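You operate a simulated robot arm through the tools that you are given. There is no shell and no other tool.

Carry out the task below with a simulated robot arm. There is one attempt and no reset: what you move stays moved.

## Task
Swap the jig's damper for the white one marked 5 SEC; drop the lid once.
Fine: old one in the FAULT tray, new one latched; raise by one press of UP, lever back to HOLD. Set down upright: blue damper, what you pick out.

It is judged by the outcome, as a careful person would: the job done as asked, and still so three seconds after it is handed in. It fails if anything else is knocked over, pushed out of place, dropped, spilled or broken. Lids that push on must go on centred and level and be pressed home; caps that screw on are set level and turned clockwise until they are tight.

## Robot
A 7-joint arm with a fingered hand, fixed in place. Base frame: the origin is at the foot of the arm, x ahead of it, y to its left, z up. Units: mm, rad, N and s.
Its first joint turns from -2.897 to 2.897 rad. Payload 4 kg.
The tool frame sits at the grasp point between the pads (the TCP): z along the fingers, y along the line on which they close. The tips reach 30 mm beyond it. The gripper opens to 104 mm. The gripper's body begins 35 mm behind the TCP. The gripper is a hand of 4 fingers: y runs from the thumb to the fingers, the wrist lies at [-15, -113, -190] in the tool frame.
Orientation is told as [roll, pitch, yaw] about the base's x, y, z axes, in that order, counted from this pose: with the fingers straight down and the wrist toward the robot, the tool's x, y and z point along [0, 1, 0], [1, 0, 0] and [0, 0, -1] of the base frame.

## Interface
- The arm moves only by the tool step_arm. Its argument "plan" is a list of rows, each a list of 2 entries, a list of its own where there are three numbers: the shift along the tool's x, y, z in mm, then the turn, a rotation vector about the tool's x, y, z in rad. In form: [[[x, y, z], [ax, ay, az]], ...]. A call has 1 to 20 rows; each row shifts and turns the commanded pose from where the row before left it, along the tool's axes as they then stand. Rows are played at 5 a second. More than 50 mm and 0.15 rad between two rows, and nothing of the call is played. Where a pose cannot be reached the arm comes as near as it can. A force on the tool above 90 N (or 10 N above the force at the start of the call, whichever is more), or a blocked arm, ends the call early, and 0.2 s more pass. In this call time passes only in rows, and 0.2 s behind the last. The reply holds the time, the measured pose of the TCP, the force on the tool along the base axes, the opening and the grip force, in the units named above and with some noise, with the torque about the TCP (base axes, N m) and any sound that the robot's microphone picked up.
- Cameras (640 x 400 px; columns grow to the right, rows downward): "scene" is fixed at [226.1, -500.5, 1423.8]; the picture's right is [0.21, 0.98, 0.00], its down [-0.85, 0.18, -0.50] and it looks along [-0.49, 0.10, 0.86] (base axes); focal length 214 px, centre (320, 200). "wrist" rides on the gripper at [61, -92, -130] in the tool frame; the picture's right is [-0.81, 0.28, -0.52], its down [-0.53, -0.71, 0.46] and it looks along [-0.24, 0.64, 0.72] (tool axes); focal length 275 px, centre (320, 200). There is no depth. A picture from a camera that has moved, and an enlarged one, comes with that camera's place and axes in the base frame and with its lens. The place of the scene camera against the robot may be out by one fixed shift of up to 25 mm in any direction.
- camera(camera): a new picture of that camera. The clock stands still meanwhile.
- finger_targets(index, middle, ring, thumb_bend, thumb_turn): sets how far each is bent, from 0 (flat) to 1 (curled in); at 0.3 the hand is open as for a grip, at 0.7 the pads meet at the TCP. One left out holds its place. A second passes; each finger stops where it meets its share of the squeeze, and holds until it gets a number again. It is the only way to open and close the hand. It gives what a move gives, with no picture; readings hold the bend of each and the force on the fingers (four entries, about 0 where the hand has none), thumb and palm. thumb_turn goes from beside the hand (0) to across from the fingers (1), as for a grip.
- zoom(camera, box): a new picture of the part [left, top, right, bottom] of that camera's present view, enlarged. The clock stands still meanwhile.
- job_done(): hands the job in; it is judged then, once.

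Nothing tells you positions but the pictures and the camera data. Unless the task says otherwise, let go and move clear before handing in.

The tools are called after "Request:" as a command line: name --argument value ..., lists and objects as JSON in quotes. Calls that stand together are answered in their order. step_arm: Moves the arm, as the interface text tells. Its arguments: {"type":"object","properties":{"plan":{"type":"array"}},"required":["plan"]} The other tools are called the same way: finger_targets (index, middle, ring, thumb_bend, thumb_turn) moves the fingers one by one; camera (camera) takes a picture; zoom (camera, box) takes an enlarged picture of a part of a camera's view; job_done () hands the job in.

At the start:

```text
t: 0.0
ee_pos: [189.7, -386.3, 1278.9]
tool_rot: [0.001, 0.0, 0.0]
wrist_force: [0.1, 0.9, 0.1]
torque: [0.0, 0.02, 0.03]
opening: 103.6
finger_force: 0.0
shape: jaw
bend: [0.3, 0.3, 0.3, 0.3, 0.98]
finger forces: [0.1, 0.0, 0.0, 0.0, 0.1, 0.0]
```

scene: 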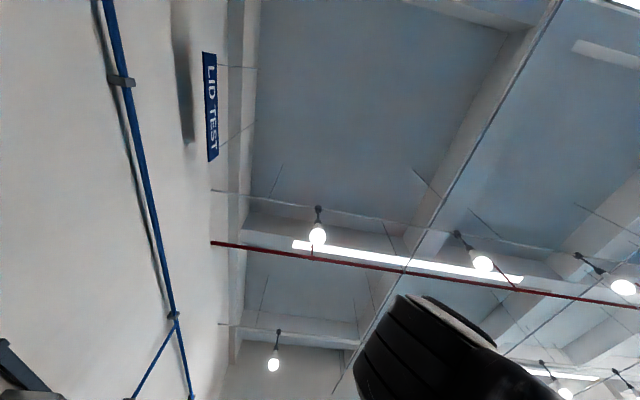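
wrist: 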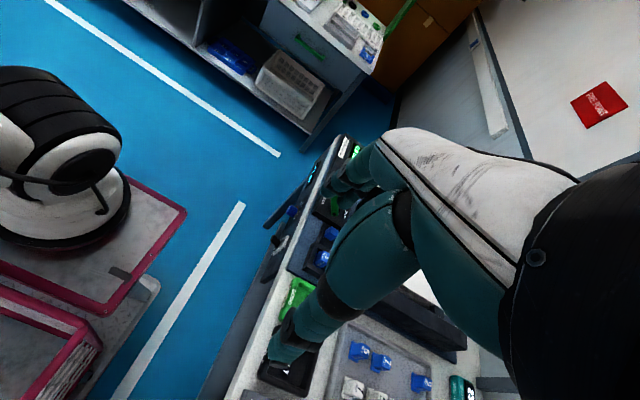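

The scene camera looks up at the ceiling and shows only the hand's back, so the wrist camera has to do the work. It shows a bench ahead with trays, blue and white dampers and a jig. I'll look closer before moving.

Request:
zoom --camera "wrist" --box '[220, 120, 500, 400]'

Request:
camera --camera "wrist"

```text
1.43 times, centred on (360, 260) of wrist
camera zoom: at [96.9, -325.0, 1410.8], right [0.28, -0.81, 0.52], down [-0.71, -0.53, -0.46], along [0.64, -0.24, -0.72], focal length 393 px, centre (263, 114)
```

zoom: 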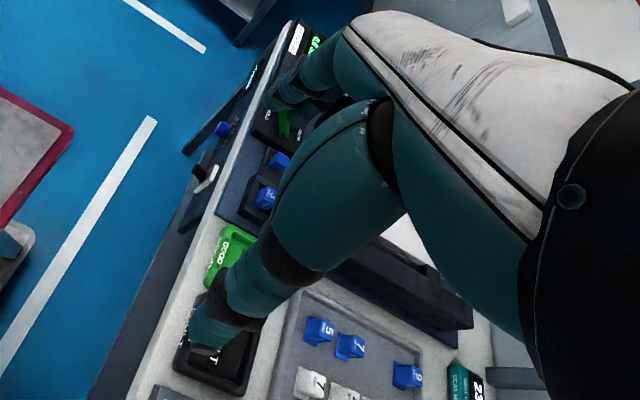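

```text
taken
camera wrist: at [96.9, -325.0, 1410.8], right [0.28, -0.81, 0.52], down [-0.71, -0.53, -0.46], along [0.64, -0.24, -0.72], focal length 275 px, centre (320, 200)
```

wrist: 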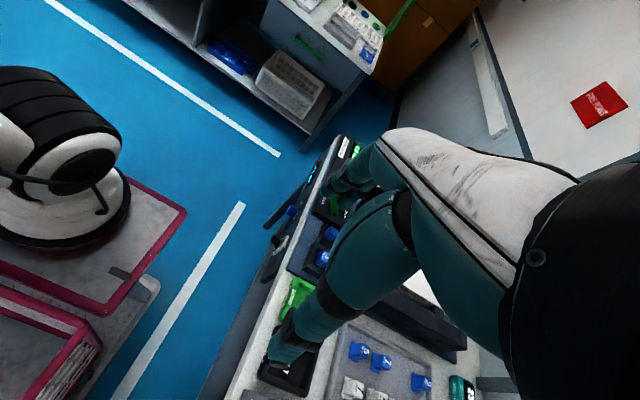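

The bench seems to run along x on the robot's right, with its near edge around y ≈ -550. I'll turn the tool to yaw about -90° so it and its camera face the bench.

Request:
step_arm --plan '[[[0, 0, 0], [0, 0, 0.143]], [[0, 0, 0], [0, 0, 0.143]], [[0, 0, 0], [0, 0, 0.143]], [[0, 0, 0], [0, 0, 0.143]], [[0, 0, 0], [0, 0, 0.143]], [[0, 0, 0], [0, 0, 0.143]], [[0, 0, 0], [0, 0, 0.143]], [[0, 0, 0], [0, 0, 0.143]], [[0, 0, 0], [0, 0, 0.143]], [[0, 0, 0], [0, 0, 0.143]], [[0, 0, 0], [0, 0, 0.141]]]'

Request:
camera --camera "wrist"

```text
t: 2.4
ee_pos: [196.6, -393.6, 1272.1]
tool_rot: [-0.014, 0.027, -1.557]
wrist_force: [-0.2, -0.6, 0.1]
torque: [0.0, 0.01, -0.01]
opening: 103.7
finger_force: 0.0
shape: jaw
bend: [0.3, 0.3, 0.3, 0.3, 0.98]
finger forces: [0.1, 0.0, 0.1, 0.0, 0.1, 0.0]
```

```text
taken
camera wrist: at [256.5, -305.0, 1405.5], right [-0.8, -0.3, 0.52], down [-0.55, 0.72, -0.43], along [-0.24, -0.63, -0.74], focal length 275 px, centre (320, 200)
```

wrist: 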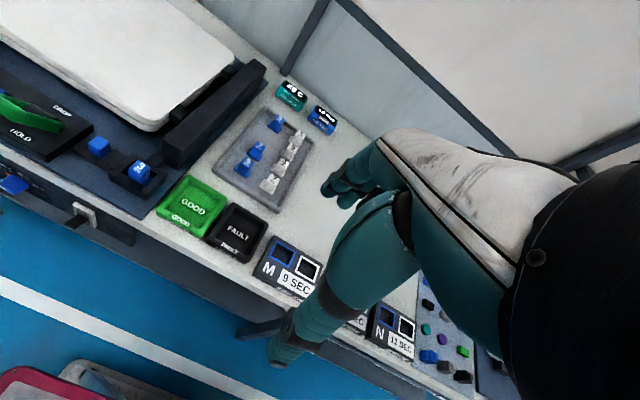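

Now I see the jig on the left (large white lid, HOLD/DROP lever, a blue damper by a bracket), GOOD and FAULT trays, a tray with blue and white dampers, and M/N signs. I'll zoom in on these.

Request:
zoom --camera "wrist" --box '[0, 60, 200, 260]'

Request:
zoom --camera "wrist" --box '[150, 60, 350, 260]'

Request:
zoom --camera "wrist" --box '[220, 200, 500, 400]'

Request:
zoom --camera "wrist" --box '[220, 90, 320, 200]'

```text
2.00 times, centred on (100, 160) of wrist
camera zoom: at [256.5, -305.0, 1405.5], right [-0.8, -0.3, 0.52], down [-0.55, 0.72, -0.43], along [-0.24, -0.63, -0.74], focal length 551 px, centre (760, 280)
```

zoom: 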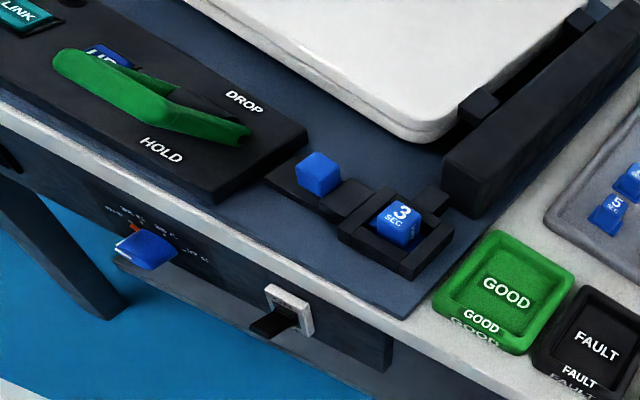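

```text
2.00 times, centred on (250, 160) of wrist
camera zoom: at [256.5, -305.0, 1405.5], right [-0.8, -0.3, 0.52], down [-0.55, 0.72, -0.43], along [-0.24, -0.63, -0.74], focal length 551 px, centre (460, 280)
```

zoom: 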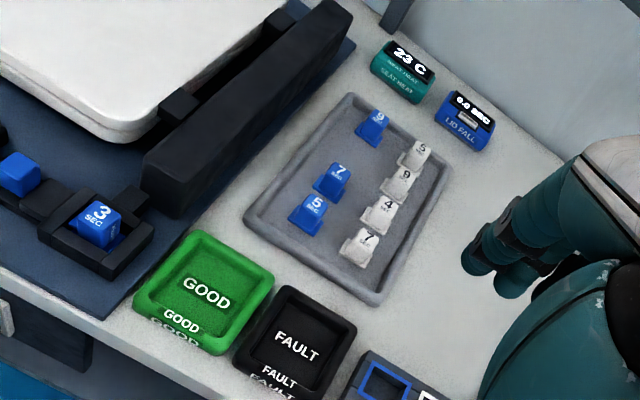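

```text
2.00 times, centred on (360, 300) of wrist
camera zoom: at [256.5, -305.0, 1405.5], right [-0.8, -0.3, 0.52], down [-0.55, 0.72, -0.43], along [-0.24, -0.63, -0.74], focal length 551 px, centre (240, 0)
```

zoom: 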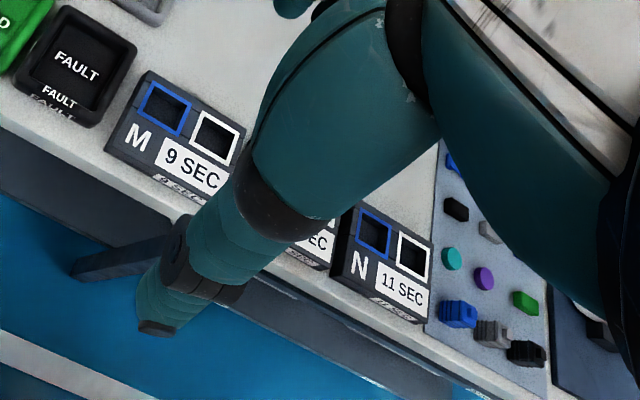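

```text
3.64 times, centred on (270, 145) of wrist
camera zoom: at [256.5, -305.0, 1405.5], right [-0.8, -0.3, 0.52], down [-0.55, 0.72, -0.43], along [-0.24, -0.63, -0.74], focal length 1001 px, centre (502, 400)
```

zoom: 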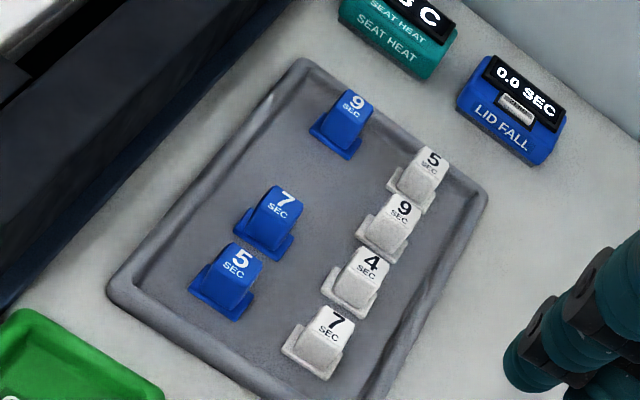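

The jig holds a blue 3 SEC damper. The white 5 SEC is at the far end of the white column in the tray. I'll shift along +x to look at the jig from another viewpoint.

Request:
step_arm --plan '[[[45, 0, 0], [0, 0, 0]], [[45, 0, 0], [0, 0, 0]], [[45, 0, 0], [0, 0, 0]], [[45, 0, 0], [0, 0, 0]], [[45, 0, 0], [0, 0, 0]], [[45, 0, 0], [0, 0, 0]]]'

Request:
camera --camera "wrist"

Request:
zoom --camera "wrist" --box '[0, 100, 320, 300]'

```text
t: 3.8
ee_pos: [457.5, -388.3, 1282.4]
tool_rot: [0.001, 0.001, -1.571]
wrist_force: [0.3, 0.9, 0.2]
torque: [-0.03, 0.01, 0.01]
opening: 103.9
finger_force: 0.1
shape: jaw
bend: [0.3, 0.3, 0.3, 0.3, 0.98]
finger forces: [0.0, 0.1, 0.1, 0.0, 0.1, 0.0]
```

```text
taken
camera wrist: at [518.4, -296.4, 1413.5], right [-0.81, -0.27, 0.52], down [-0.53, 0.71, -0.46], along [-0.24, -0.65, -0.72], focal length 275 px, centre (320, 200)
```

wrist: 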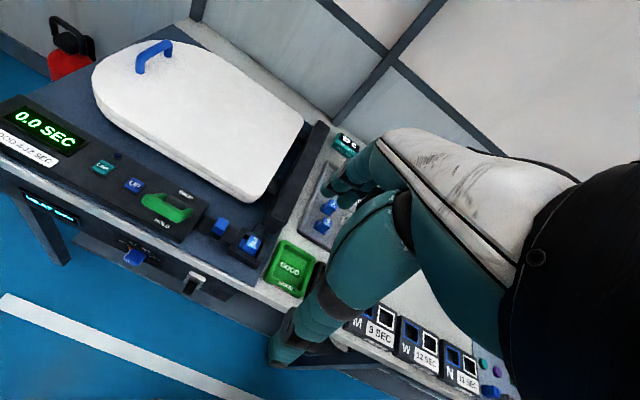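

```text
2.00 times, centred on (160, 200) of wrist
camera zoom: at [518.4, -296.4, 1413.5], right [-0.81, -0.27, 0.52], down [-0.53, 0.71, -0.46], along [-0.24, -0.65, -0.72], focal length 551 px, centre (640, 200)
```

zoom: 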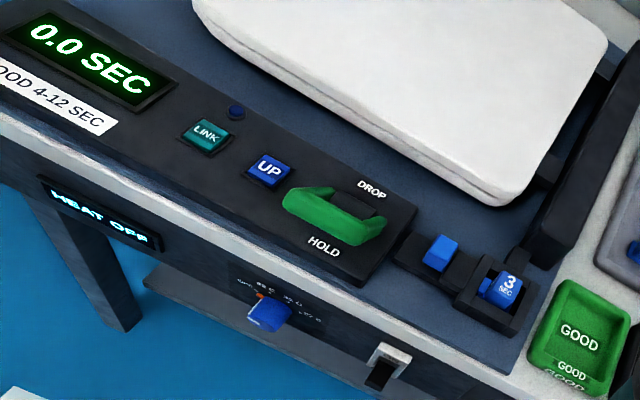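

Triangulating roughly, the jig damper sits near [440, -588, 836] and the lid lies flat, so it is down. I'll lower toward the jig for a closer look, staying well above everything.

Request:
step_arm --plan '[[[0, 25, 40], [0, 0, 0]], [[0, 25, 40], [0, 0, 0]], [[0, 25, 40], [0, 0, 0]], [[0, 25, 40], [0, 0, 0]], [[0, 25, 40], [0, 0, 0]], [[0, 25, 40], [0, 0, 0]], [[0, 0, 0], [0, 0, 0]]]'

Request:
camera --camera "wrist"

Request:
zoom --camera "wrist" --box '[120, 180, 320, 305]'

Request:
zoom --camera "wrist" --box '[0, 120, 240, 270]'

```text
t: 5.4
ee_pos: [458.3, -538.1, 1037.9]
tool_rot: [-0.001, 0.0, -1.571]
wrist_force: [0.5, 0.3, 0.2]
torque: [0.03, -0.01, -0.03]
opening: 104.0
finger_force: 0.1
shape: jaw
bend: [0.3, 0.3, 0.3, 0.3, 0.98]
finger forces: [0.0, 0.0, 0.1, 0.0, 0.1, 0.1]
```

```text
taken
camera wrist: at [519.3, -445.9, 1170.3], right [-0.81, -0.28, 0.52], down [-0.53, 0.71, -0.46], along [-0.24, -0.64, -0.72], focal length 275 px, centre (320, 200)
```

wrist: 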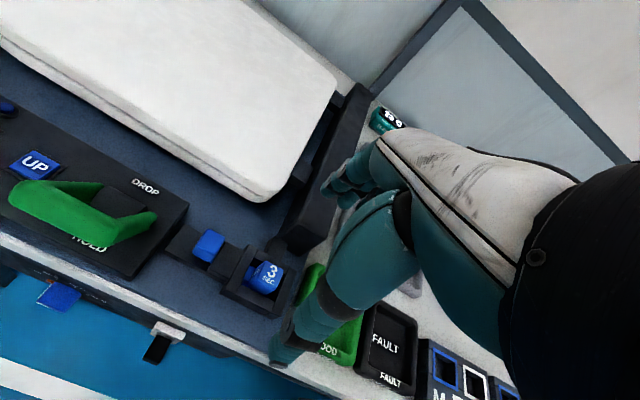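

```text
3.20 times, centred on (220, 242) of wrist
camera zoom: at [519.3, -445.9, 1170.3], right [-0.81, -0.28, 0.52], down [-0.53, 0.71, -0.46], along [-0.24, -0.64, -0.72], focal length 881 px, centre (640, 64)
```

zoom: 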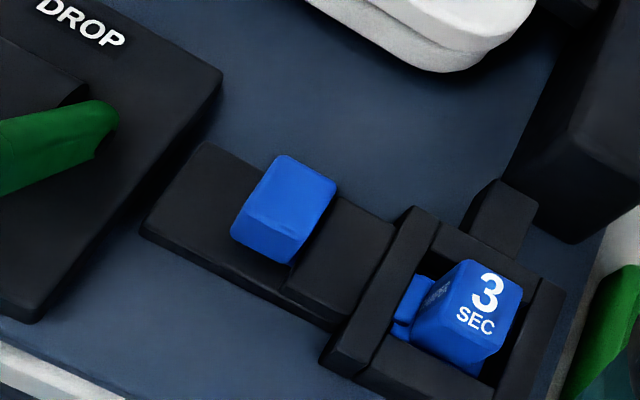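

```text
2.67 times, centred on (120, 195) of wrist
camera zoom: at [519.3, -445.9, 1170.3], right [-0.81, -0.28, 0.52], down [-0.53, 0.71, -0.46], along [-0.24, -0.64, -0.72], focal length 734 px, centre (853, 213)
```

zoom: 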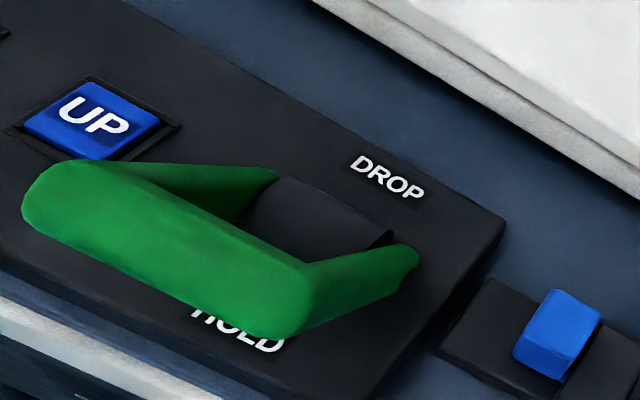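

The lever is a green bail lying on the HOLD side. The damper sits in a black cradle with a sliding blue latch knob on its +x side. I'll go closer to understand the latch.

Request:
step_arm --plan '[[[10, 5, 35], [0, 0, 0]], [[10, 5, 35], [0, 0, 0]], [[10, 5, 35], [0, 0, 0]], [[0, 0, 0], [0, 0, 0]]]'

Request:
camera --camera "wrist"

Request:
zoom --camera "wrist" --box '[120, 220, 320, 345]'

Request:
zoom --camera "wrist" --box '[0, 120, 200, 320]'

```text
t: 6.4
ee_pos: [490.5, -552.6, 934.9]
tool_rot: [0.001, 0.0, -1.569]
wrist_force: [-0.8, 0.1, 1.1]
torque: [-0.01, 0.0, -0.01]
opening: 103.8
finger_force: 0.0
shape: jaw
bend: [0.3, 0.3, 0.3, 0.3, 0.98]
finger forces: [0.0, 0.1, 0.0, 0.0, 0.0, 0.0]
```

```text
taken
camera wrist: at [551.1, -460.8, 1066.3], right [-0.81, -0.28, 0.52], down [-0.53, 0.71, -0.45], along [-0.24, -0.64, -0.72], focal length 275 px, centre (320, 200)
```

wrist: 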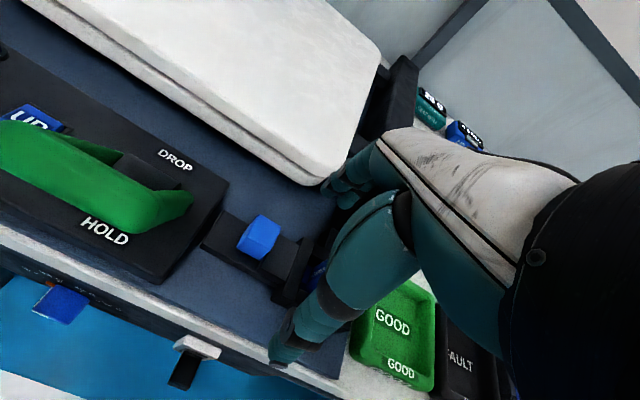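

```text
3.20 times, centred on (220, 282) of wrist
camera zoom: at [551.1, -460.8, 1066.3], right [-0.81, -0.28, 0.52], down [-0.53, 0.71, -0.45], along [-0.24, -0.64, -0.72], focal length 881 px, centre (640, -64)
```

zoom: 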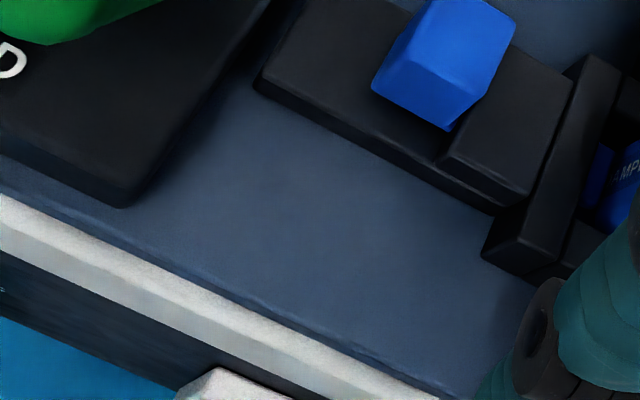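

```text
2.00 times, centred on (100, 220) of wrist
camera zoom: at [551.1, -460.8, 1066.3], right [-0.81, -0.28, 0.52], down [-0.53, 0.71, -0.45], along [-0.24, -0.64, -0.72], focal length 551 px, centre (760, 160)
```

zoom: 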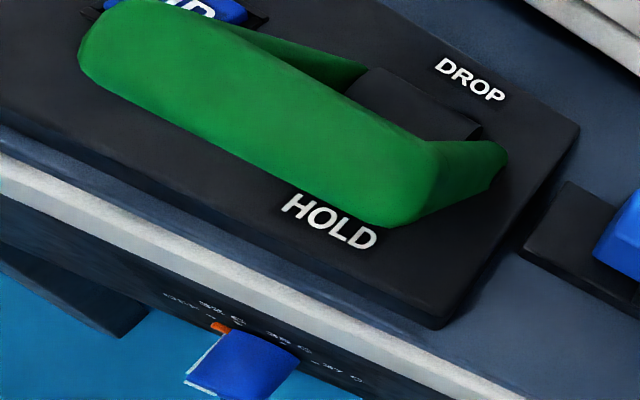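

I need a clearer view of the cradle and latch tongue; I'll back off to a pose where the damper falls in the open part of the picture.

Request:
step_arm --plan '[[[-25, -16, -12], [0, 0, 0]], [[-25, -16, -12], [0, 0, 0]], [[0, 0, 0], [0, 0, 0]]]'

Request:
zoom --camera "wrist" --box '[170, 170, 330, 270]'

Request:
zoom --camera "wrist" --box '[240, 200, 320, 250]'

```text
t: 7.2
ee_pos: [439.5, -520.1, 960.3]
tool_rot: [0.001, 0.001, -1.571]
wrist_force: [-0.1, 0.1, 0.2]
torque: [0.02, 0.03, -0.01]
opening: 104.0
finger_force: 0.0
shape: jaw
bend: [0.3, 0.3, 0.3, 0.3, 0.98]
finger forces: [0.1, 0.0, 0.0, 0.0, 0.0, 0.0]
```

```text
4.00 times, centred on (250, 220) of wrist
camera zoom: at [500.8, -428.2, 1090.6], right [-0.81, -0.28, 0.52], down [-0.53, 0.71, -0.46], along [-0.24, -0.64, -0.72], focal length 1101 px, centre (600, 120)
```

zoom: 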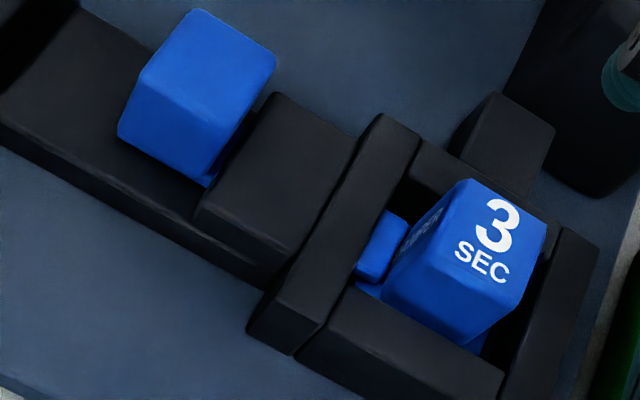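

```text
8.00 times, centred on (280, 225) of wrist
camera zoom: at [500.8, -428.2, 1090.6], right [-0.81, -0.28, 0.52], down [-0.53, 0.71, -0.46], along [-0.24, -0.64, -0.72], focal length 2202 px, centre (640, 0)
```

zoom: 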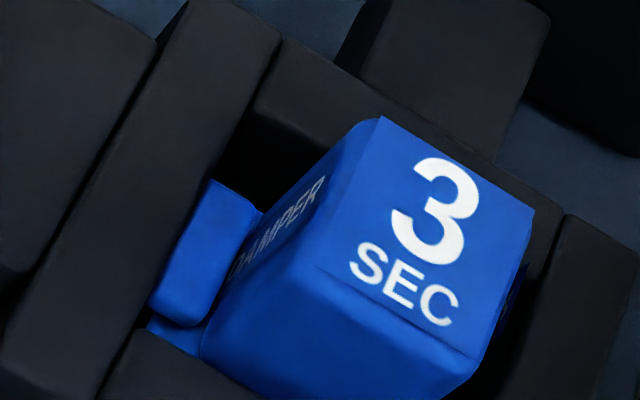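

The latch is a blue tongue over the damper's foot, driven by the blue knob (about [518, -578], top z ≈ 862). The damper cap top is near [442, -571, 873]. Sliding the knob +x should free the damper. I'll test the finger shapes in the air here first.

Request:
finger_targets --index 1.0 --middle 0.5 --ring 1.0 --thumb_bend 0.5

Request:
camera --camera "wrist"

Request:
camera --camera "scene"

```text
t: 8.2
ee_pos: [440.3, -519.7, 959.1]
tool_rot: [-0.001, 0.0, -1.571]
wrist_force: [-0.9, -0.1, 0.9]
torque: [0.01, 0.0, -0.04]
opening: 55.4
finger_force: 0.0
shape: fingers
bend: [1.0, 0.5, 1.0, 0.5, 0.98]
finger forces: [0.1, 0.0, 0.1, 0.0, 0.1, 0.0]
```

```text
taken
camera wrist: at [500.9, -428.3, 1090.6], right [-0.81, -0.28, 0.52], down [-0.53, 0.71, -0.46], along [-0.24, -0.64, -0.72], focal length 275 px, centre (320, 200)
```

wrist: 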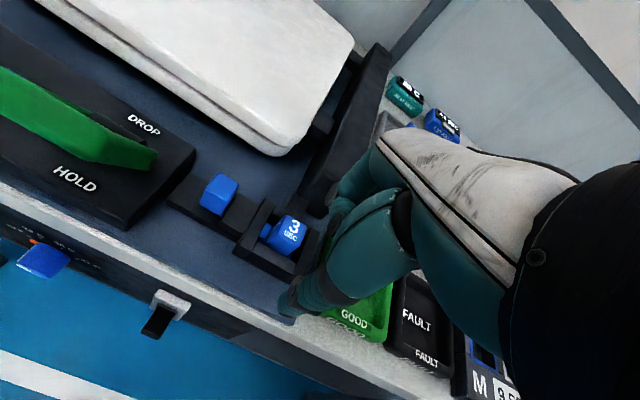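

```text
taken
```

scene: 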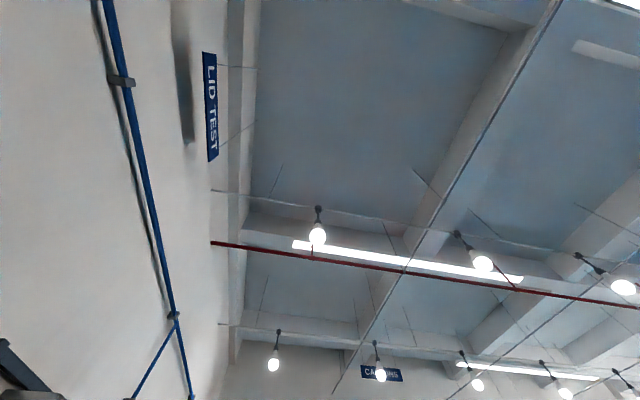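

Request:
zoom --camera "wrist" --box '[260, 140, 460, 340]'

Request:
finger_targets --index 1.0 --middle 0.5 --ring 1.0 --thumb_bend 0.2

Request:
zoom --camera "wrist" --box '[260, 140, 460, 340]'

```text
2.00 times, centred on (360, 240) of wrist
camera zoom: at [500.9, -428.3, 1090.6], right [-0.81, -0.28, 0.52], down [-0.53, 0.71, -0.46], along [-0.24, -0.64, -0.72], focal length 551 px, centre (240, 120)
```

zoom: 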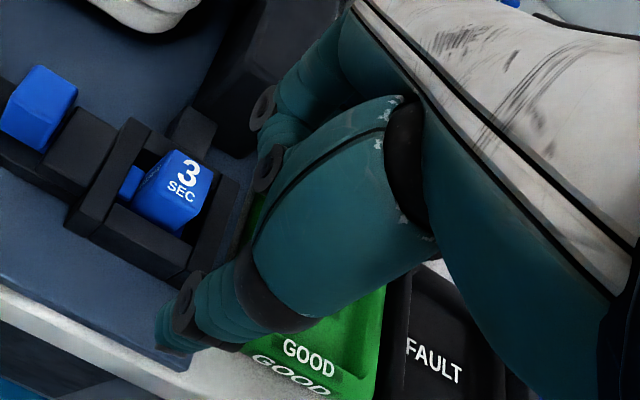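

```text
t: 9.2
ee_pos: [441.1, -520.4, 958.6]
tool_rot: [-0.001, -0.002, -1.57]
wrist_force: [-0.1, -0.2, 0.4]
torque: [-0.03, -0.01, -0.02]
opening: 68.9
finger_force: 0.2
shape: fingers
bend: [1.0, 0.5, 1.0, 0.2, 0.98]
finger forces: [0.0, 0.0, 0.1, 0.0, 0.0, 0.0]
```

```text
2.00 times, centred on (360, 240) of wrist
camera zoom: at [500.9, -428.3, 1090.6], right [-0.81, -0.28, 0.52], down [-0.53, 0.71, -0.46], along [-0.24, -0.64, -0.72], focal length 551 px, centre (240, 120)
```

zoom: 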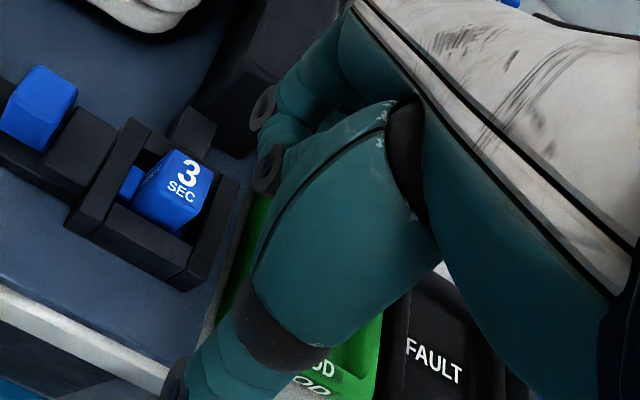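

I want to see which finger is where, so I'll swing the thumb aside and look at the fingers.

Request:
finger_targets --index 1.0 --middle 0.6 --ring 1.0 --thumb_bend 0.0 --thumb_turn 0.0

Request:
camera --camera "wrist"

Request:
finger_targets --index 0.6 --middle 0.6 --ring 0.6

Request:
camera --camera "wrist"

```text
t: 10.2
ee_pos: [440.0, -519.5, 959.3]
tool_rot: [-0.001, 0.0, -1.573]
wrist_force: [0.2, 0.2, -0.5]
torque: [-0.03, 0.02, -0.05]
opening: 98.9
finger_force: 0.0
shape: fingers
bend: [1.0, 0.6, 1.0, 0.0, 0.0]
finger forces: [0.0, 0.0, 0.1, 0.1, 0.0, 0.0]
```

```text
taken
camera wrist: at [500.9, -428.3, 1090.6], right [-0.81, -0.28, 0.52], down [-0.53, 0.71, -0.46], along [-0.24, -0.64, -0.72], focal length 275 px, centre (320, 200)
```

wrist: 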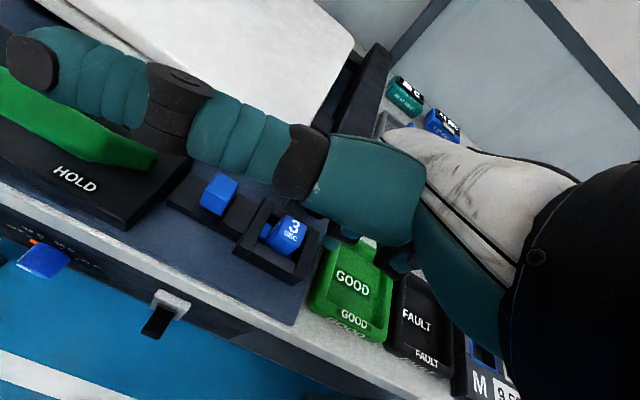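

```text
t: 11.2
ee_pos: [439.0, -520.2, 958.6]
tool_rot: [0.0, -0.001, -1.572]
wrist_force: [0.0, 0.3, 0.2]
torque: [0.0, 0.01, -0.01]
opening: 139.2
finger_force: 0.1
shape: fingers
bend: [0.6, 0.6, 0.6, 0.0, 0.0]
finger forces: [0.1, 0.1, 0.0, 0.0, 0.0, 0.0]
```

```text
taken
camera wrist: at [500.9, -428.3, 1090.6], right [-0.81, -0.28, 0.52], down [-0.53, 0.71, -0.46], along [-0.24, -0.64, -0.72], focal length 275 px, centre (320, 200)
```

wrist: 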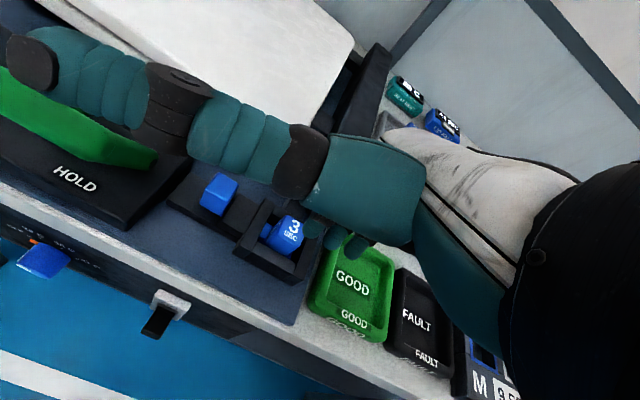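

Request:
zoom --camera "wrist" --box '[280, 190, 400, 290]'

Request:
finger_targets --index 0.4 --middle 0.4 --ring 0.4

Request:
zoom --camera "wrist" --box '[280, 140, 480, 290]'

Request:
finger_targets --index 0.7 --middle 0.7 --ring 0.7

Request:
zoom --camera "wrist" --box '[280, 140, 480, 290]'

Request:
finger_targets --index 0.6 --middle 1.0 --ring 1.0

Request:
zoom --camera "wrist" --box '[280, 140, 480, 290]'

```text
4.00 times, centred on (340, 240) of wrist
camera zoom: at [500.9, -428.3, 1090.6], right [-0.81, -0.28, 0.52], down [-0.53, 0.71, -0.46], along [-0.24, -0.64, -0.72], focal length 1101 px, centre (240, 40)
```

zoom: 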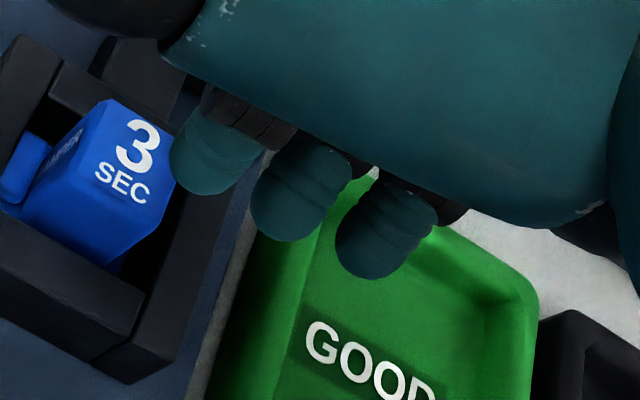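

```text
t: 12.2
ee_pos: [440.9, -519.0, 958.0]
tool_rot: [0.001, 0.0, -1.57]
wrist_force: [0.0, -0.4, -0.8]
torque: [-0.02, 0.01, 0.0]
opening: 151.7
finger_force: 0.0
shape: fingers
bend: [0.4, 0.4, 0.4, 0.0, 0.0]
finger forces: [0.0, 0.0, 0.0, 0.0, 0.0, 0.1]
```

```text
2.67 times, centred on (380, 215) of wrist
camera zoom: at [500.9, -428.3, 1090.6], right [-0.81, -0.28, 0.52], down [-0.53, 0.71, -0.46], along [-0.24, -0.64, -0.72], focal length 734 px, centre (160, 160)
```

zoom: 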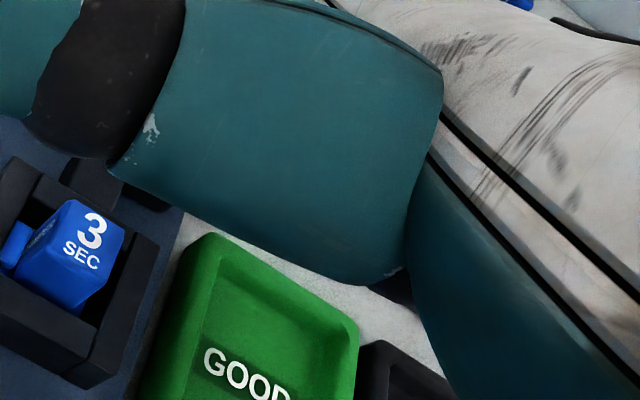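

```text
t: 13.2
ee_pos: [441.3, -520.7, 959.2]
tool_rot: [0.0, 0.001, -1.571]
wrist_force: [0.0, 0.0, -0.2]
torque: [0.01, 0.01, 0.03]
opening: 133.0
finger_force: 0.1
shape: fingers
bend: [0.7, 0.7, 0.7, 0.0, 0.0]
finger forces: [0.1, 0.0, 0.1, 0.0, 0.0, 0.0]
```

```text
2.67 times, centred on (380, 215) of wrist
camera zoom: at [500.9, -428.3, 1090.6], right [-0.81, -0.28, 0.52], down [-0.53, 0.71, -0.46], along [-0.24, -0.64, -0.72], focal length 734 px, centre (160, 160)
```

zoom: 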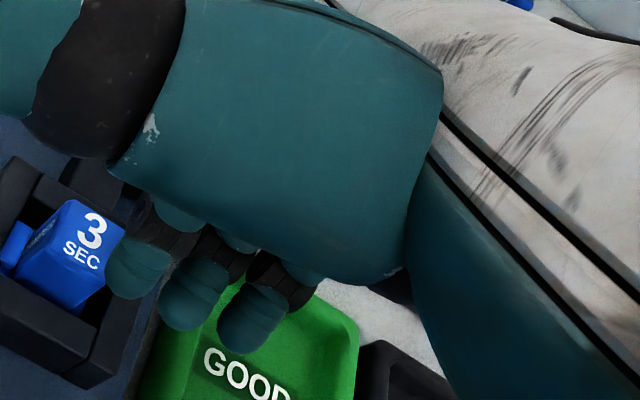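

```text
t: 14.2
ee_pos: [440.8, -519.7, 957.9]
tool_rot: [0.0, 0.0, -1.572]
wrist_force: [-0.1, 1.1, 0.2]
torque: [0.01, 0.0, 0.0]
opening: 139.2
finger_force: 0.1
shape: fingers
bend: [0.6, 1.0, 1.0, 0.0, 0.0]
finger forces: [0.0, 0.0, 0.0, 0.1, 0.0, 0.1]
```

```text
2.67 times, centred on (380, 215) of wrist
camera zoom: at [500.9, -428.3, 1090.6], right [-0.81, -0.28, 0.52], down [-0.53, 0.71, -0.46], along [-0.24, -0.64, -0.72], focal length 734 px, centre (160, 160)
```

zoom: 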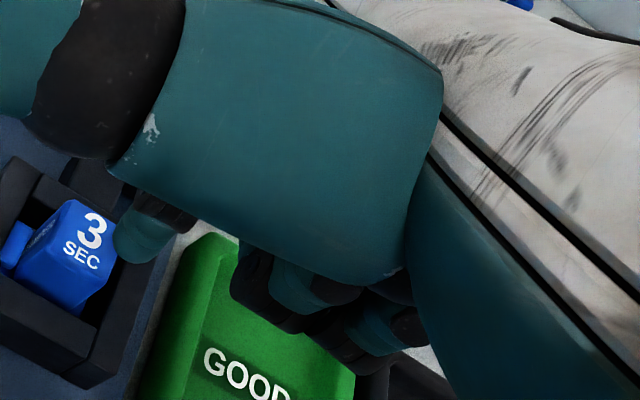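

Index, middle and ring sit at roughly tool x = +8, -11 and -29, with the thumb opposing between the first two. The lever is a tall bail (bar near z ≈ 910, y ≈ -515, x ≥ 575), so I'll work beside it carefully. Next I'll pre-shape a tripod grip and move above the latch knob.

Request:
finger_targets --index 0.45 --middle 0.45 --ring 1.0 --thumb_bend 0.45 --thumb_turn 1.0

Request:
step_arm --plan '[[[27, 20, 0], [0, 0, 0]], [[27, 20, 0], [0, 0, 0]], [[27, 18, 0], [0, 0, 0]], [[0, 0, 25], [0, 0, 0]], [[0, 0, 0], [0, 0, 0]]]'

Request:
camera --camera "wrist"

Request:
zoom --camera "wrist" --box '[200, 200, 400, 350]'

```text
t: 15.2
ee_pos: [439.7, -520.2, 958.6]
tool_rot: [0.0, 0.001, -1.573]
wrist_force: [-0.1, 0.8, 0.4]
torque: [0.0, 0.01, 0.0]
opening: 65.1
finger_force: 0.0
shape: fingers
bend: [0.45, 0.45, 1.0, 0.45, 0.99]
finger forces: [0.0, 0.1, 0.1, 0.0, 0.1, 0.1]
```

```text
t: 16.4
ee_pos: [520.1, -576.9, 934.6]
tool_rot: [-0.002, 0.001, -1.571]
wrist_force: [0.0, -0.4, 0.3]
torque: [0.03, 0.01, -0.03]
opening: 64.9
finger_force: 0.1
shape: fingers
bend: [0.45, 0.45, 1.0, 0.45, 0.99]
finger forces: [0.0, 0.0, 0.0, 0.0, 0.0, 0.0]
```

```text
taken
camera wrist: at [579.5, -484.4, 1064.8], right [-0.81, -0.28, 0.52], down [-0.53, 0.71, -0.46], along [-0.24, -0.64, -0.72], focal length 275 px, centre (320, 200)
```

wrist: 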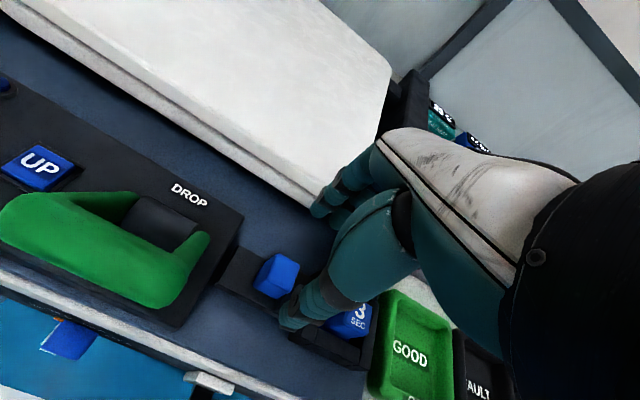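

```text
2.67 times, centred on (300, 275) of wrist
camera zoom: at [579.5, -484.4, 1064.8], right [-0.81, -0.28, 0.52], down [-0.53, 0.71, -0.46], along [-0.24, -0.64, -0.72], focal length 734 px, centre (373, 0)
```

zoom: 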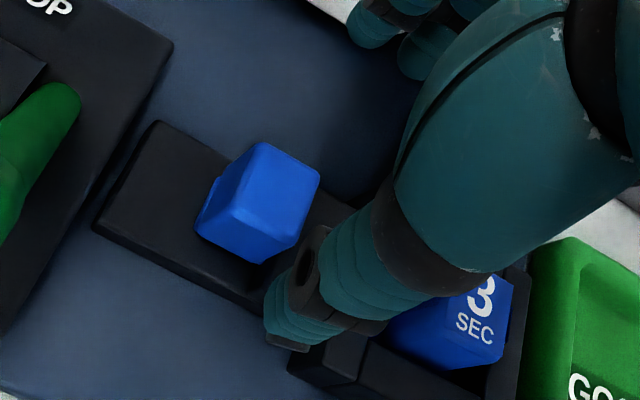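

The knob lies where I predicted, directly below the TCP between thumb and fingers. I'll descend about 60 mm over it.

Request:
step_arm --plan '[[[0, 0, 20], [0, 0, 0]], [[0, 0, 20], [0, 0, 0]], [[0, 0, 10], [0, 0, 0]], [[0, 0, 10], [0, 0, 0]], [[0, 0, 0], [0, 0, 0]]]'

Request:
zoom --camera "wrist" --box '[200, 150, 400, 350]'

```text
t: 17.6
ee_pos: [518.7, -577.0, 875.0]
tool_rot: [0.0, -0.001, -1.569]
wrist_force: [-0.4, 0.5, 0.2]
torque: [0.03, 0.01, -0.01]
opening: 65.1
finger_force: 0.2
shape: fingers
bend: [0.45, 0.45, 1.0, 0.45, 0.99]
finger forces: [0.0, 0.1, 0.0, 0.1, 0.0, 0.0]
```

```text
2.00 times, centred on (300, 250) of wrist
camera zoom: at [579.7, -485.0, 1007.0], right [-0.81, -0.28, 0.52], down [-0.53, 0.71, -0.46], along [-0.24, -0.64, -0.72], focal length 551 px, centre (360, 100)
```

zoom: 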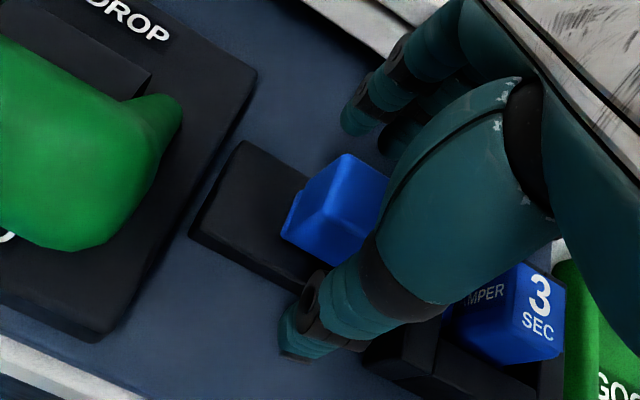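

The knob is centred between thumb and fingers. I'll close the grip on it.

Request:
finger_targets --index 0.68 --middle 0.68 --thumb_bend 0.68

Request:
zoom --camera "wrist" --box '[200, 150, 400, 350]'

```text
t: 18.6
ee_pos: [519.0, -577.0, 875.8]
tool_rot: [0.0, 0.001, -1.57]
wrist_force: [0.0, -7.4, 0.9]
torque: [-0.25, 0.01, 0.06]
opening: 22.3
finger_force: 8.0
shape: fingers
bend: [0.61, 0.62, 1.0, 0.63, 1.0]
finger forces: [5.8, 6.3, 0.0, 0.1, 4.1, 0.0]
```

```text
2.00 times, centred on (300, 250) of wrist
camera zoom: at [579.7, -485.5, 1007.2], right [-0.81, -0.28, 0.52], down [-0.53, 0.71, -0.46], along [-0.24, -0.64, -0.72], focal length 551 px, centre (360, 100)
```

zoom: 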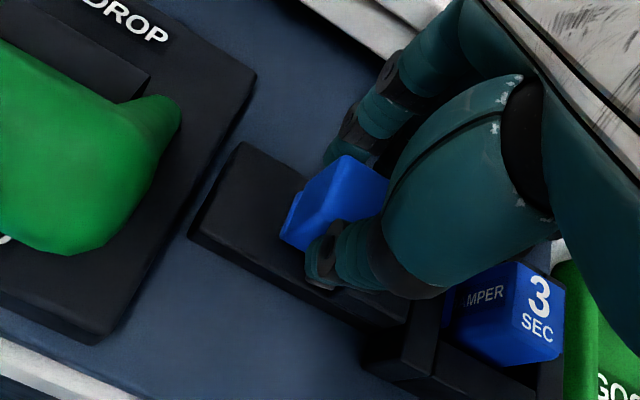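

Gripped at 22 mm. I'll slide the knob +x gently and watch the force.

Request:
step_arm --plan '[[[3, 0, 0], [0, 0, 0]], [[3, 0, 0], [0, 0, 0]], [[3, 0, 0], [0, 0, 0]]]'

Request:
zoom --camera "wrist" --box '[200, 150, 400, 350]'

```text
t: 19.4
ee_pos: [528.9, -577.8, 874.5]
tool_rot: [-0.001, 0.0, -1.571]
wrist_force: [-1.2, -6.9, 4.5]
torque: [-0.2, 0.03, 0.01]
opening: 22.2
finger_force: 8.3
shape: fingers
bend: [0.61, 0.62, 1.0, 0.63, 1.0]
finger forces: [5.4, 6.0, 0.0, 0.0, 5.0, 0.0]
```

```text
2.00 times, centred on (300, 250) of wrist
camera zoom: at [589.6, -485.8, 1006.7], right [-0.81, -0.27, 0.52], down [-0.53, 0.71, -0.46], along [-0.24, -0.64, -0.72], focal length 551 px, centre (360, 100)
```

zoom: 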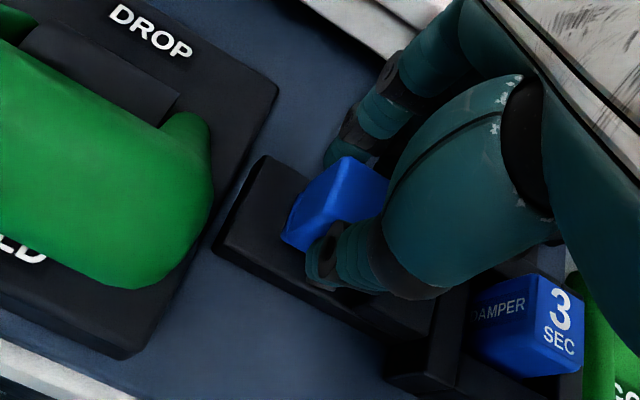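

The knob moved with the hand about 9 mm with little force. I'll continue toward its end stop.

Request:
step_arm --plan '[[[3, 0, 0], [0, 0, 0]], [[3, 0, 0], [0, 0, 0]], [[2, 0, 0], [0, 0, 0]]]'

Request:
zoom --camera "wrist" --box '[200, 150, 400, 350]'

```text
t: 20.2
ee_pos: [537.1, -577.0, 874.4]
tool_rot: [-0.001, 0.002, -1.572]
wrist_force: [0.1, -4.4, 8.9]
torque: [-0.12, 0.01, 0.02]
opening: 22.1
finger_force: 8.5
shape: fingers
bend: [0.62, 0.63, 1.0, 0.63, 1.0]
finger forces: [5.0, 5.5, 0.0, 0.1, 6.3, 0.1]
```

```text
2.00 times, centred on (300, 250) of wrist
camera zoom: at [598.1, -486.4, 1006.0], right [-0.81, -0.28, 0.52], down [-0.53, 0.71, -0.46], along [-0.24, -0.64, -0.72], focal length 551 px, centre (360, 100)
```

zoom: 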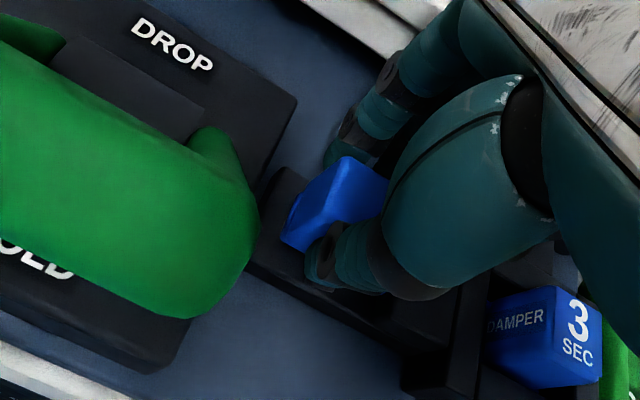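

The knob has moved about 18 mm. I'll release, rise and check the tongue.

Request:
finger_targets --index 0.45 --middle 0.45 --thumb_bend 0.45

Request:
step_arm --plan '[[[0, 0, -20], [0, 0, 0]], [[0, 0, -20], [0, 0, 0]], [[0, 0, -30], [0, 0, 0]], [[-30, -20, 0], [0, 0, 0]], [[-34, -20, 0], [0, 0, 0]], [[-33, -18, 0], [0, 0, 0]], [[0, 0, 0], [0, 0, 0]]]'

Request:
zoom --camera "wrist" --box '[170, 170, 330, 270]'

Request:
zoom --camera "wrist" --box '[240, 200, 320, 250]'

```text
t: 21.2
ee_pos: [537.3, -576.5, 873.5]
tool_rot: [-0.001, -0.001, -1.572]
wrist_force: [0.3, 0.3, -0.8]
torque: [0.01, 0.0, -0.01]
opening: 64.5
finger_force: 0.0
shape: fingers
bend: [0.45, 0.45, 1.0, 0.45, 0.99]
finger forces: [0.0, 0.0, 0.1, 0.0, 0.0, 0.1]
```

```text
t: 22.8
ee_pos: [444.3, -520.5, 943.7]
tool_rot: [0.001, 0.0, -1.571]
wrist_force: [-0.2, -0.8, -0.3]
torque: [-0.01, 0.02, 0.0]
opening: 64.5
finger_force: 0.0
shape: fingers
bend: [0.45, 0.45, 1.0, 0.45, 0.99]
finger forces: [0.0, 0.1, 0.0, 0.0, 0.1, 0.0]
```

```text
4.00 times, centred on (250, 220) of wrist
camera zoom: at [504.5, -428.8, 1075.0], right [-0.81, -0.28, 0.52], down [-0.53, 0.71, -0.46], along [-0.24, -0.64, -0.72], focal length 1101 px, centre (600, 120)
```

zoom: 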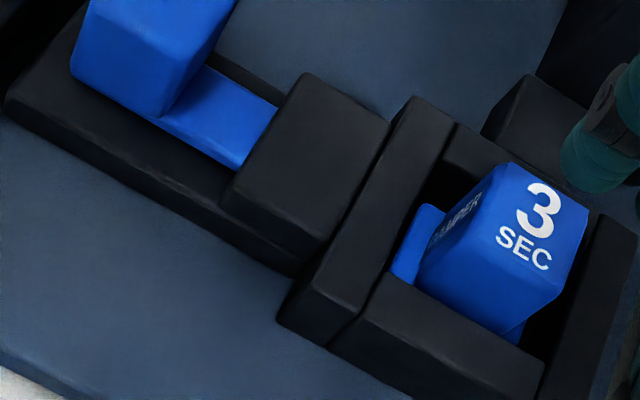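

```text
8.00 times, centred on (280, 225) of wrist
camera zoom: at [504.5, -428.8, 1075.0], right [-0.81, -0.28, 0.52], down [-0.53, 0.71, -0.46], along [-0.24, -0.64, -0.72], focal length 2202 px, centre (640, 0)
```

zoom: 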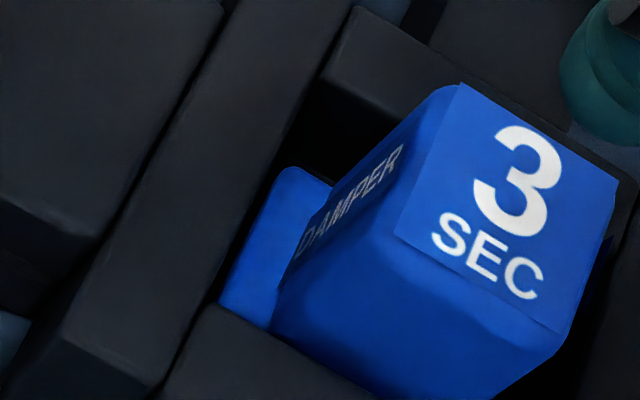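

The tongue is out of the cradle, so the damper is free. I'll move above the blue damper and check alignment.

Request:
step_arm --plan '[[[0, 25, 0], [0, 0, 0]], [[0, 25, 0], [0, 0, 0]], [[0, 0, 10], [0, 0, 0]], [[0, 0, 0], [0, 0, 0]]]'

Request:
zoom --camera "wrist" --box '[200, 180, 400, 355]'

```text
t: 23.8
ee_pos: [441.8, -569.3, 932.2]
tool_rot: [0.0, 0.001, -1.57]
wrist_force: [-0.1, 0.4, 0.2]
torque: [0.0, -0.04, 0.02]
opening: 64.7
finger_force: 0.0
shape: fingers
bend: [0.45, 0.45, 1.0, 0.45, 0.99]
finger forces: [0.0, 0.0, 0.0, 0.0, 0.0, 0.0]
```

```text
2.29 times, centred on (300, 268) of wrist
camera zoom: at [502.6, -477.6, 1064.1], right [-0.81, -0.28, 0.52], down [-0.53, 0.71, -0.45], along [-0.24, -0.64, -0.72], focal length 629 px, centre (366, 46)
```

zoom: 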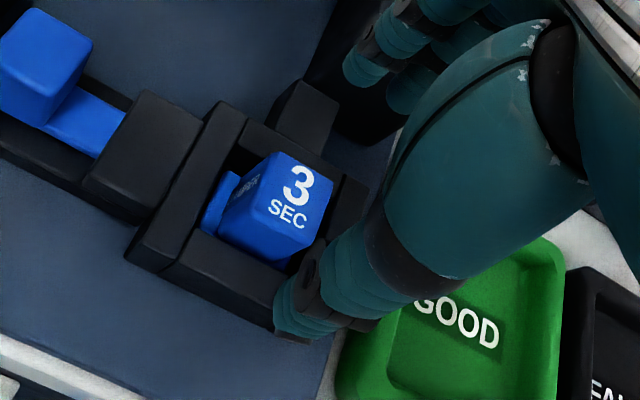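

Alignment is good; the damper centre is near [442, -573]. I'll shift slightly, descend and grip it above the cradle walls.

Request:
step_arm --plan '[[[2.5, 3.5, 0], [0, 0, 0]], [[0, 0, 20], [0, 0, 0]], [[0, 0, 15], [0, 0, 0]], [[0, 0, 8], [0, 0, 0]], [[0, 0, 6], [0, 0, 0]], [[0, 0, 0], [0, 0, 0]]]'

Request:
zoom --camera "wrist" --box '[200, 150, 400, 350]'

```text
t: 25.2
ee_pos: [442.9, -574.3, 882.7]
tool_rot: [-0.001, 0.0, -1.57]
wrist_force: [0.3, 0.6, 0.1]
torque: [0.02, -0.01, 0.02]
opening: 64.2
finger_force: 0.0
shape: fingers
bend: [0.45, 0.45, 1.0, 0.45, 0.99]
finger forces: [0.0, 0.0, 0.0, 0.0, 0.1, 0.0]
```

```text
2.00 times, centred on (300, 250) of wrist
camera zoom: at [503.3, -482.1, 1014.4], right [-0.81, -0.28, 0.52], down [-0.53, 0.71, -0.46], along [-0.24, -0.64, -0.72], focal length 551 px, centre (360, 100)
```

zoom: 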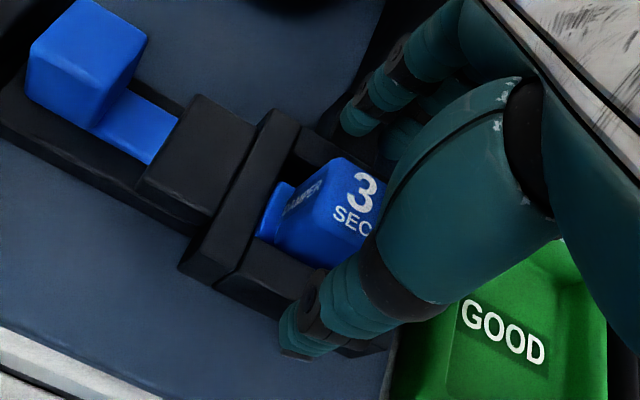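

Request:
step_arm --plan '[[[1, 0, 3], [0, 0, 0]], [[0, 0, 2], [0, 0, 0]], [[0, 0, 0], [0, 0, 0]]]'

Request:
finger_targets --index 0.68 --middle 0.68 --thumb_bend 0.68

Request:
zoom --camera "wrist" --box '[200, 150, 400, 350]'

```text
t: 26.0
ee_pos: [445.0, -573.0, 878.1]
tool_rot: [0.002, 0.0, -1.572]
wrist_force: [0.0, 0.5, 0.2]
torque: [0.0, 0.03, -0.02]
opening: 64.5
finger_force: 0.0
shape: fingers
bend: [0.45, 0.45, 1.0, 0.45, 0.99]
finger forces: [0.0, 0.0, 0.1, 0.1, 0.0, 0.0]
```

```text
t: 27.0
ee_pos: [444.1, -573.3, 878.3]
tool_rot: [0.0, -0.001, -1.571]
wrist_force: [0.0, -7.3, 1.9]
torque: [-0.24, 0.04, 0.04]
opening: 24.7
finger_force: 8.6
shape: fingers
bend: [0.61, 0.62, 1.0, 0.61, 1.0]
finger forces: [5.8, 6.5, 0.1, 0.0, 5.7, 0.0]
```

```text
2.00 times, centred on (300, 250) of wrist
camera zoom: at [504.6, -481.9, 1010.0], right [-0.81, -0.28, 0.52], down [-0.53, 0.71, -0.46], along [-0.24, -0.65, -0.72], focal length 551 px, centre (360, 100)
```

zoom: 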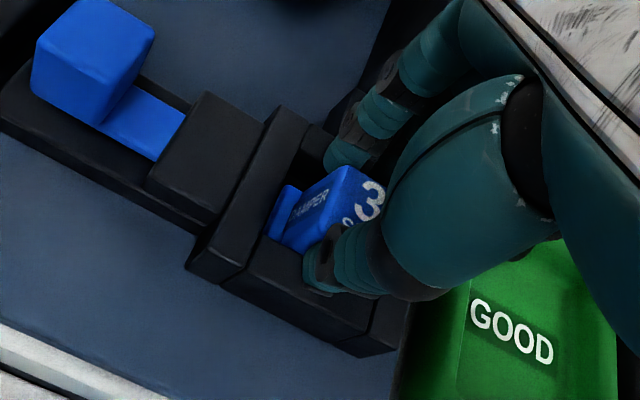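

Gripped at about 25 mm. I'll lift slowly and watch the force.

Request:
step_arm --plan '[[[0, 0, -3], [0, 0, 0]], [[0, 0, -4], [0, 0, 0]], [[0, 0, -5], [0, 0, 0]]]'

Request:
zoom --camera "wrist" --box '[200, 150, 400, 350]'

```text
t: 27.8
ee_pos: [443.8, -573.4, 889.7]
tool_rot: [-0.001, -0.001, -1.571]
wrist_force: [0.3, -3.0, -2.1]
torque: [-0.18, -0.02, 0.01]
opening: 24.4
finger_force: 8.4
shape: fingers
bend: [0.62, 0.63, 1.0, 0.61, 1.0]
finger forces: [5.0, 5.2, 0.0, 0.1, 6.7, 0.0]
```

```text
2.00 times, centred on (300, 250) of wrist
camera zoom: at [504.1, -481.1, 1021.6], right [-0.81, -0.28, 0.52], down [-0.53, 0.71, -0.45], along [-0.24, -0.64, -0.72], focal length 551 px, centre (360, 100)
```

zoom: 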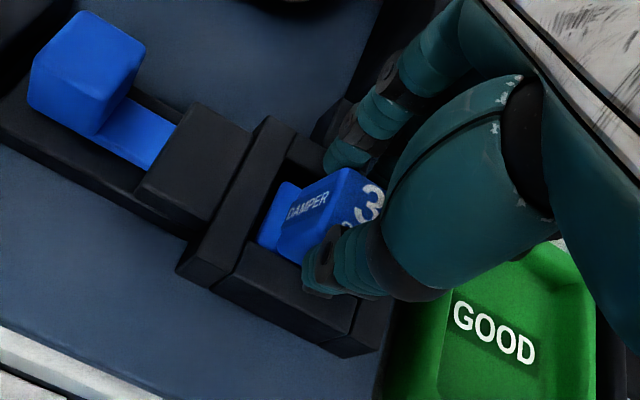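

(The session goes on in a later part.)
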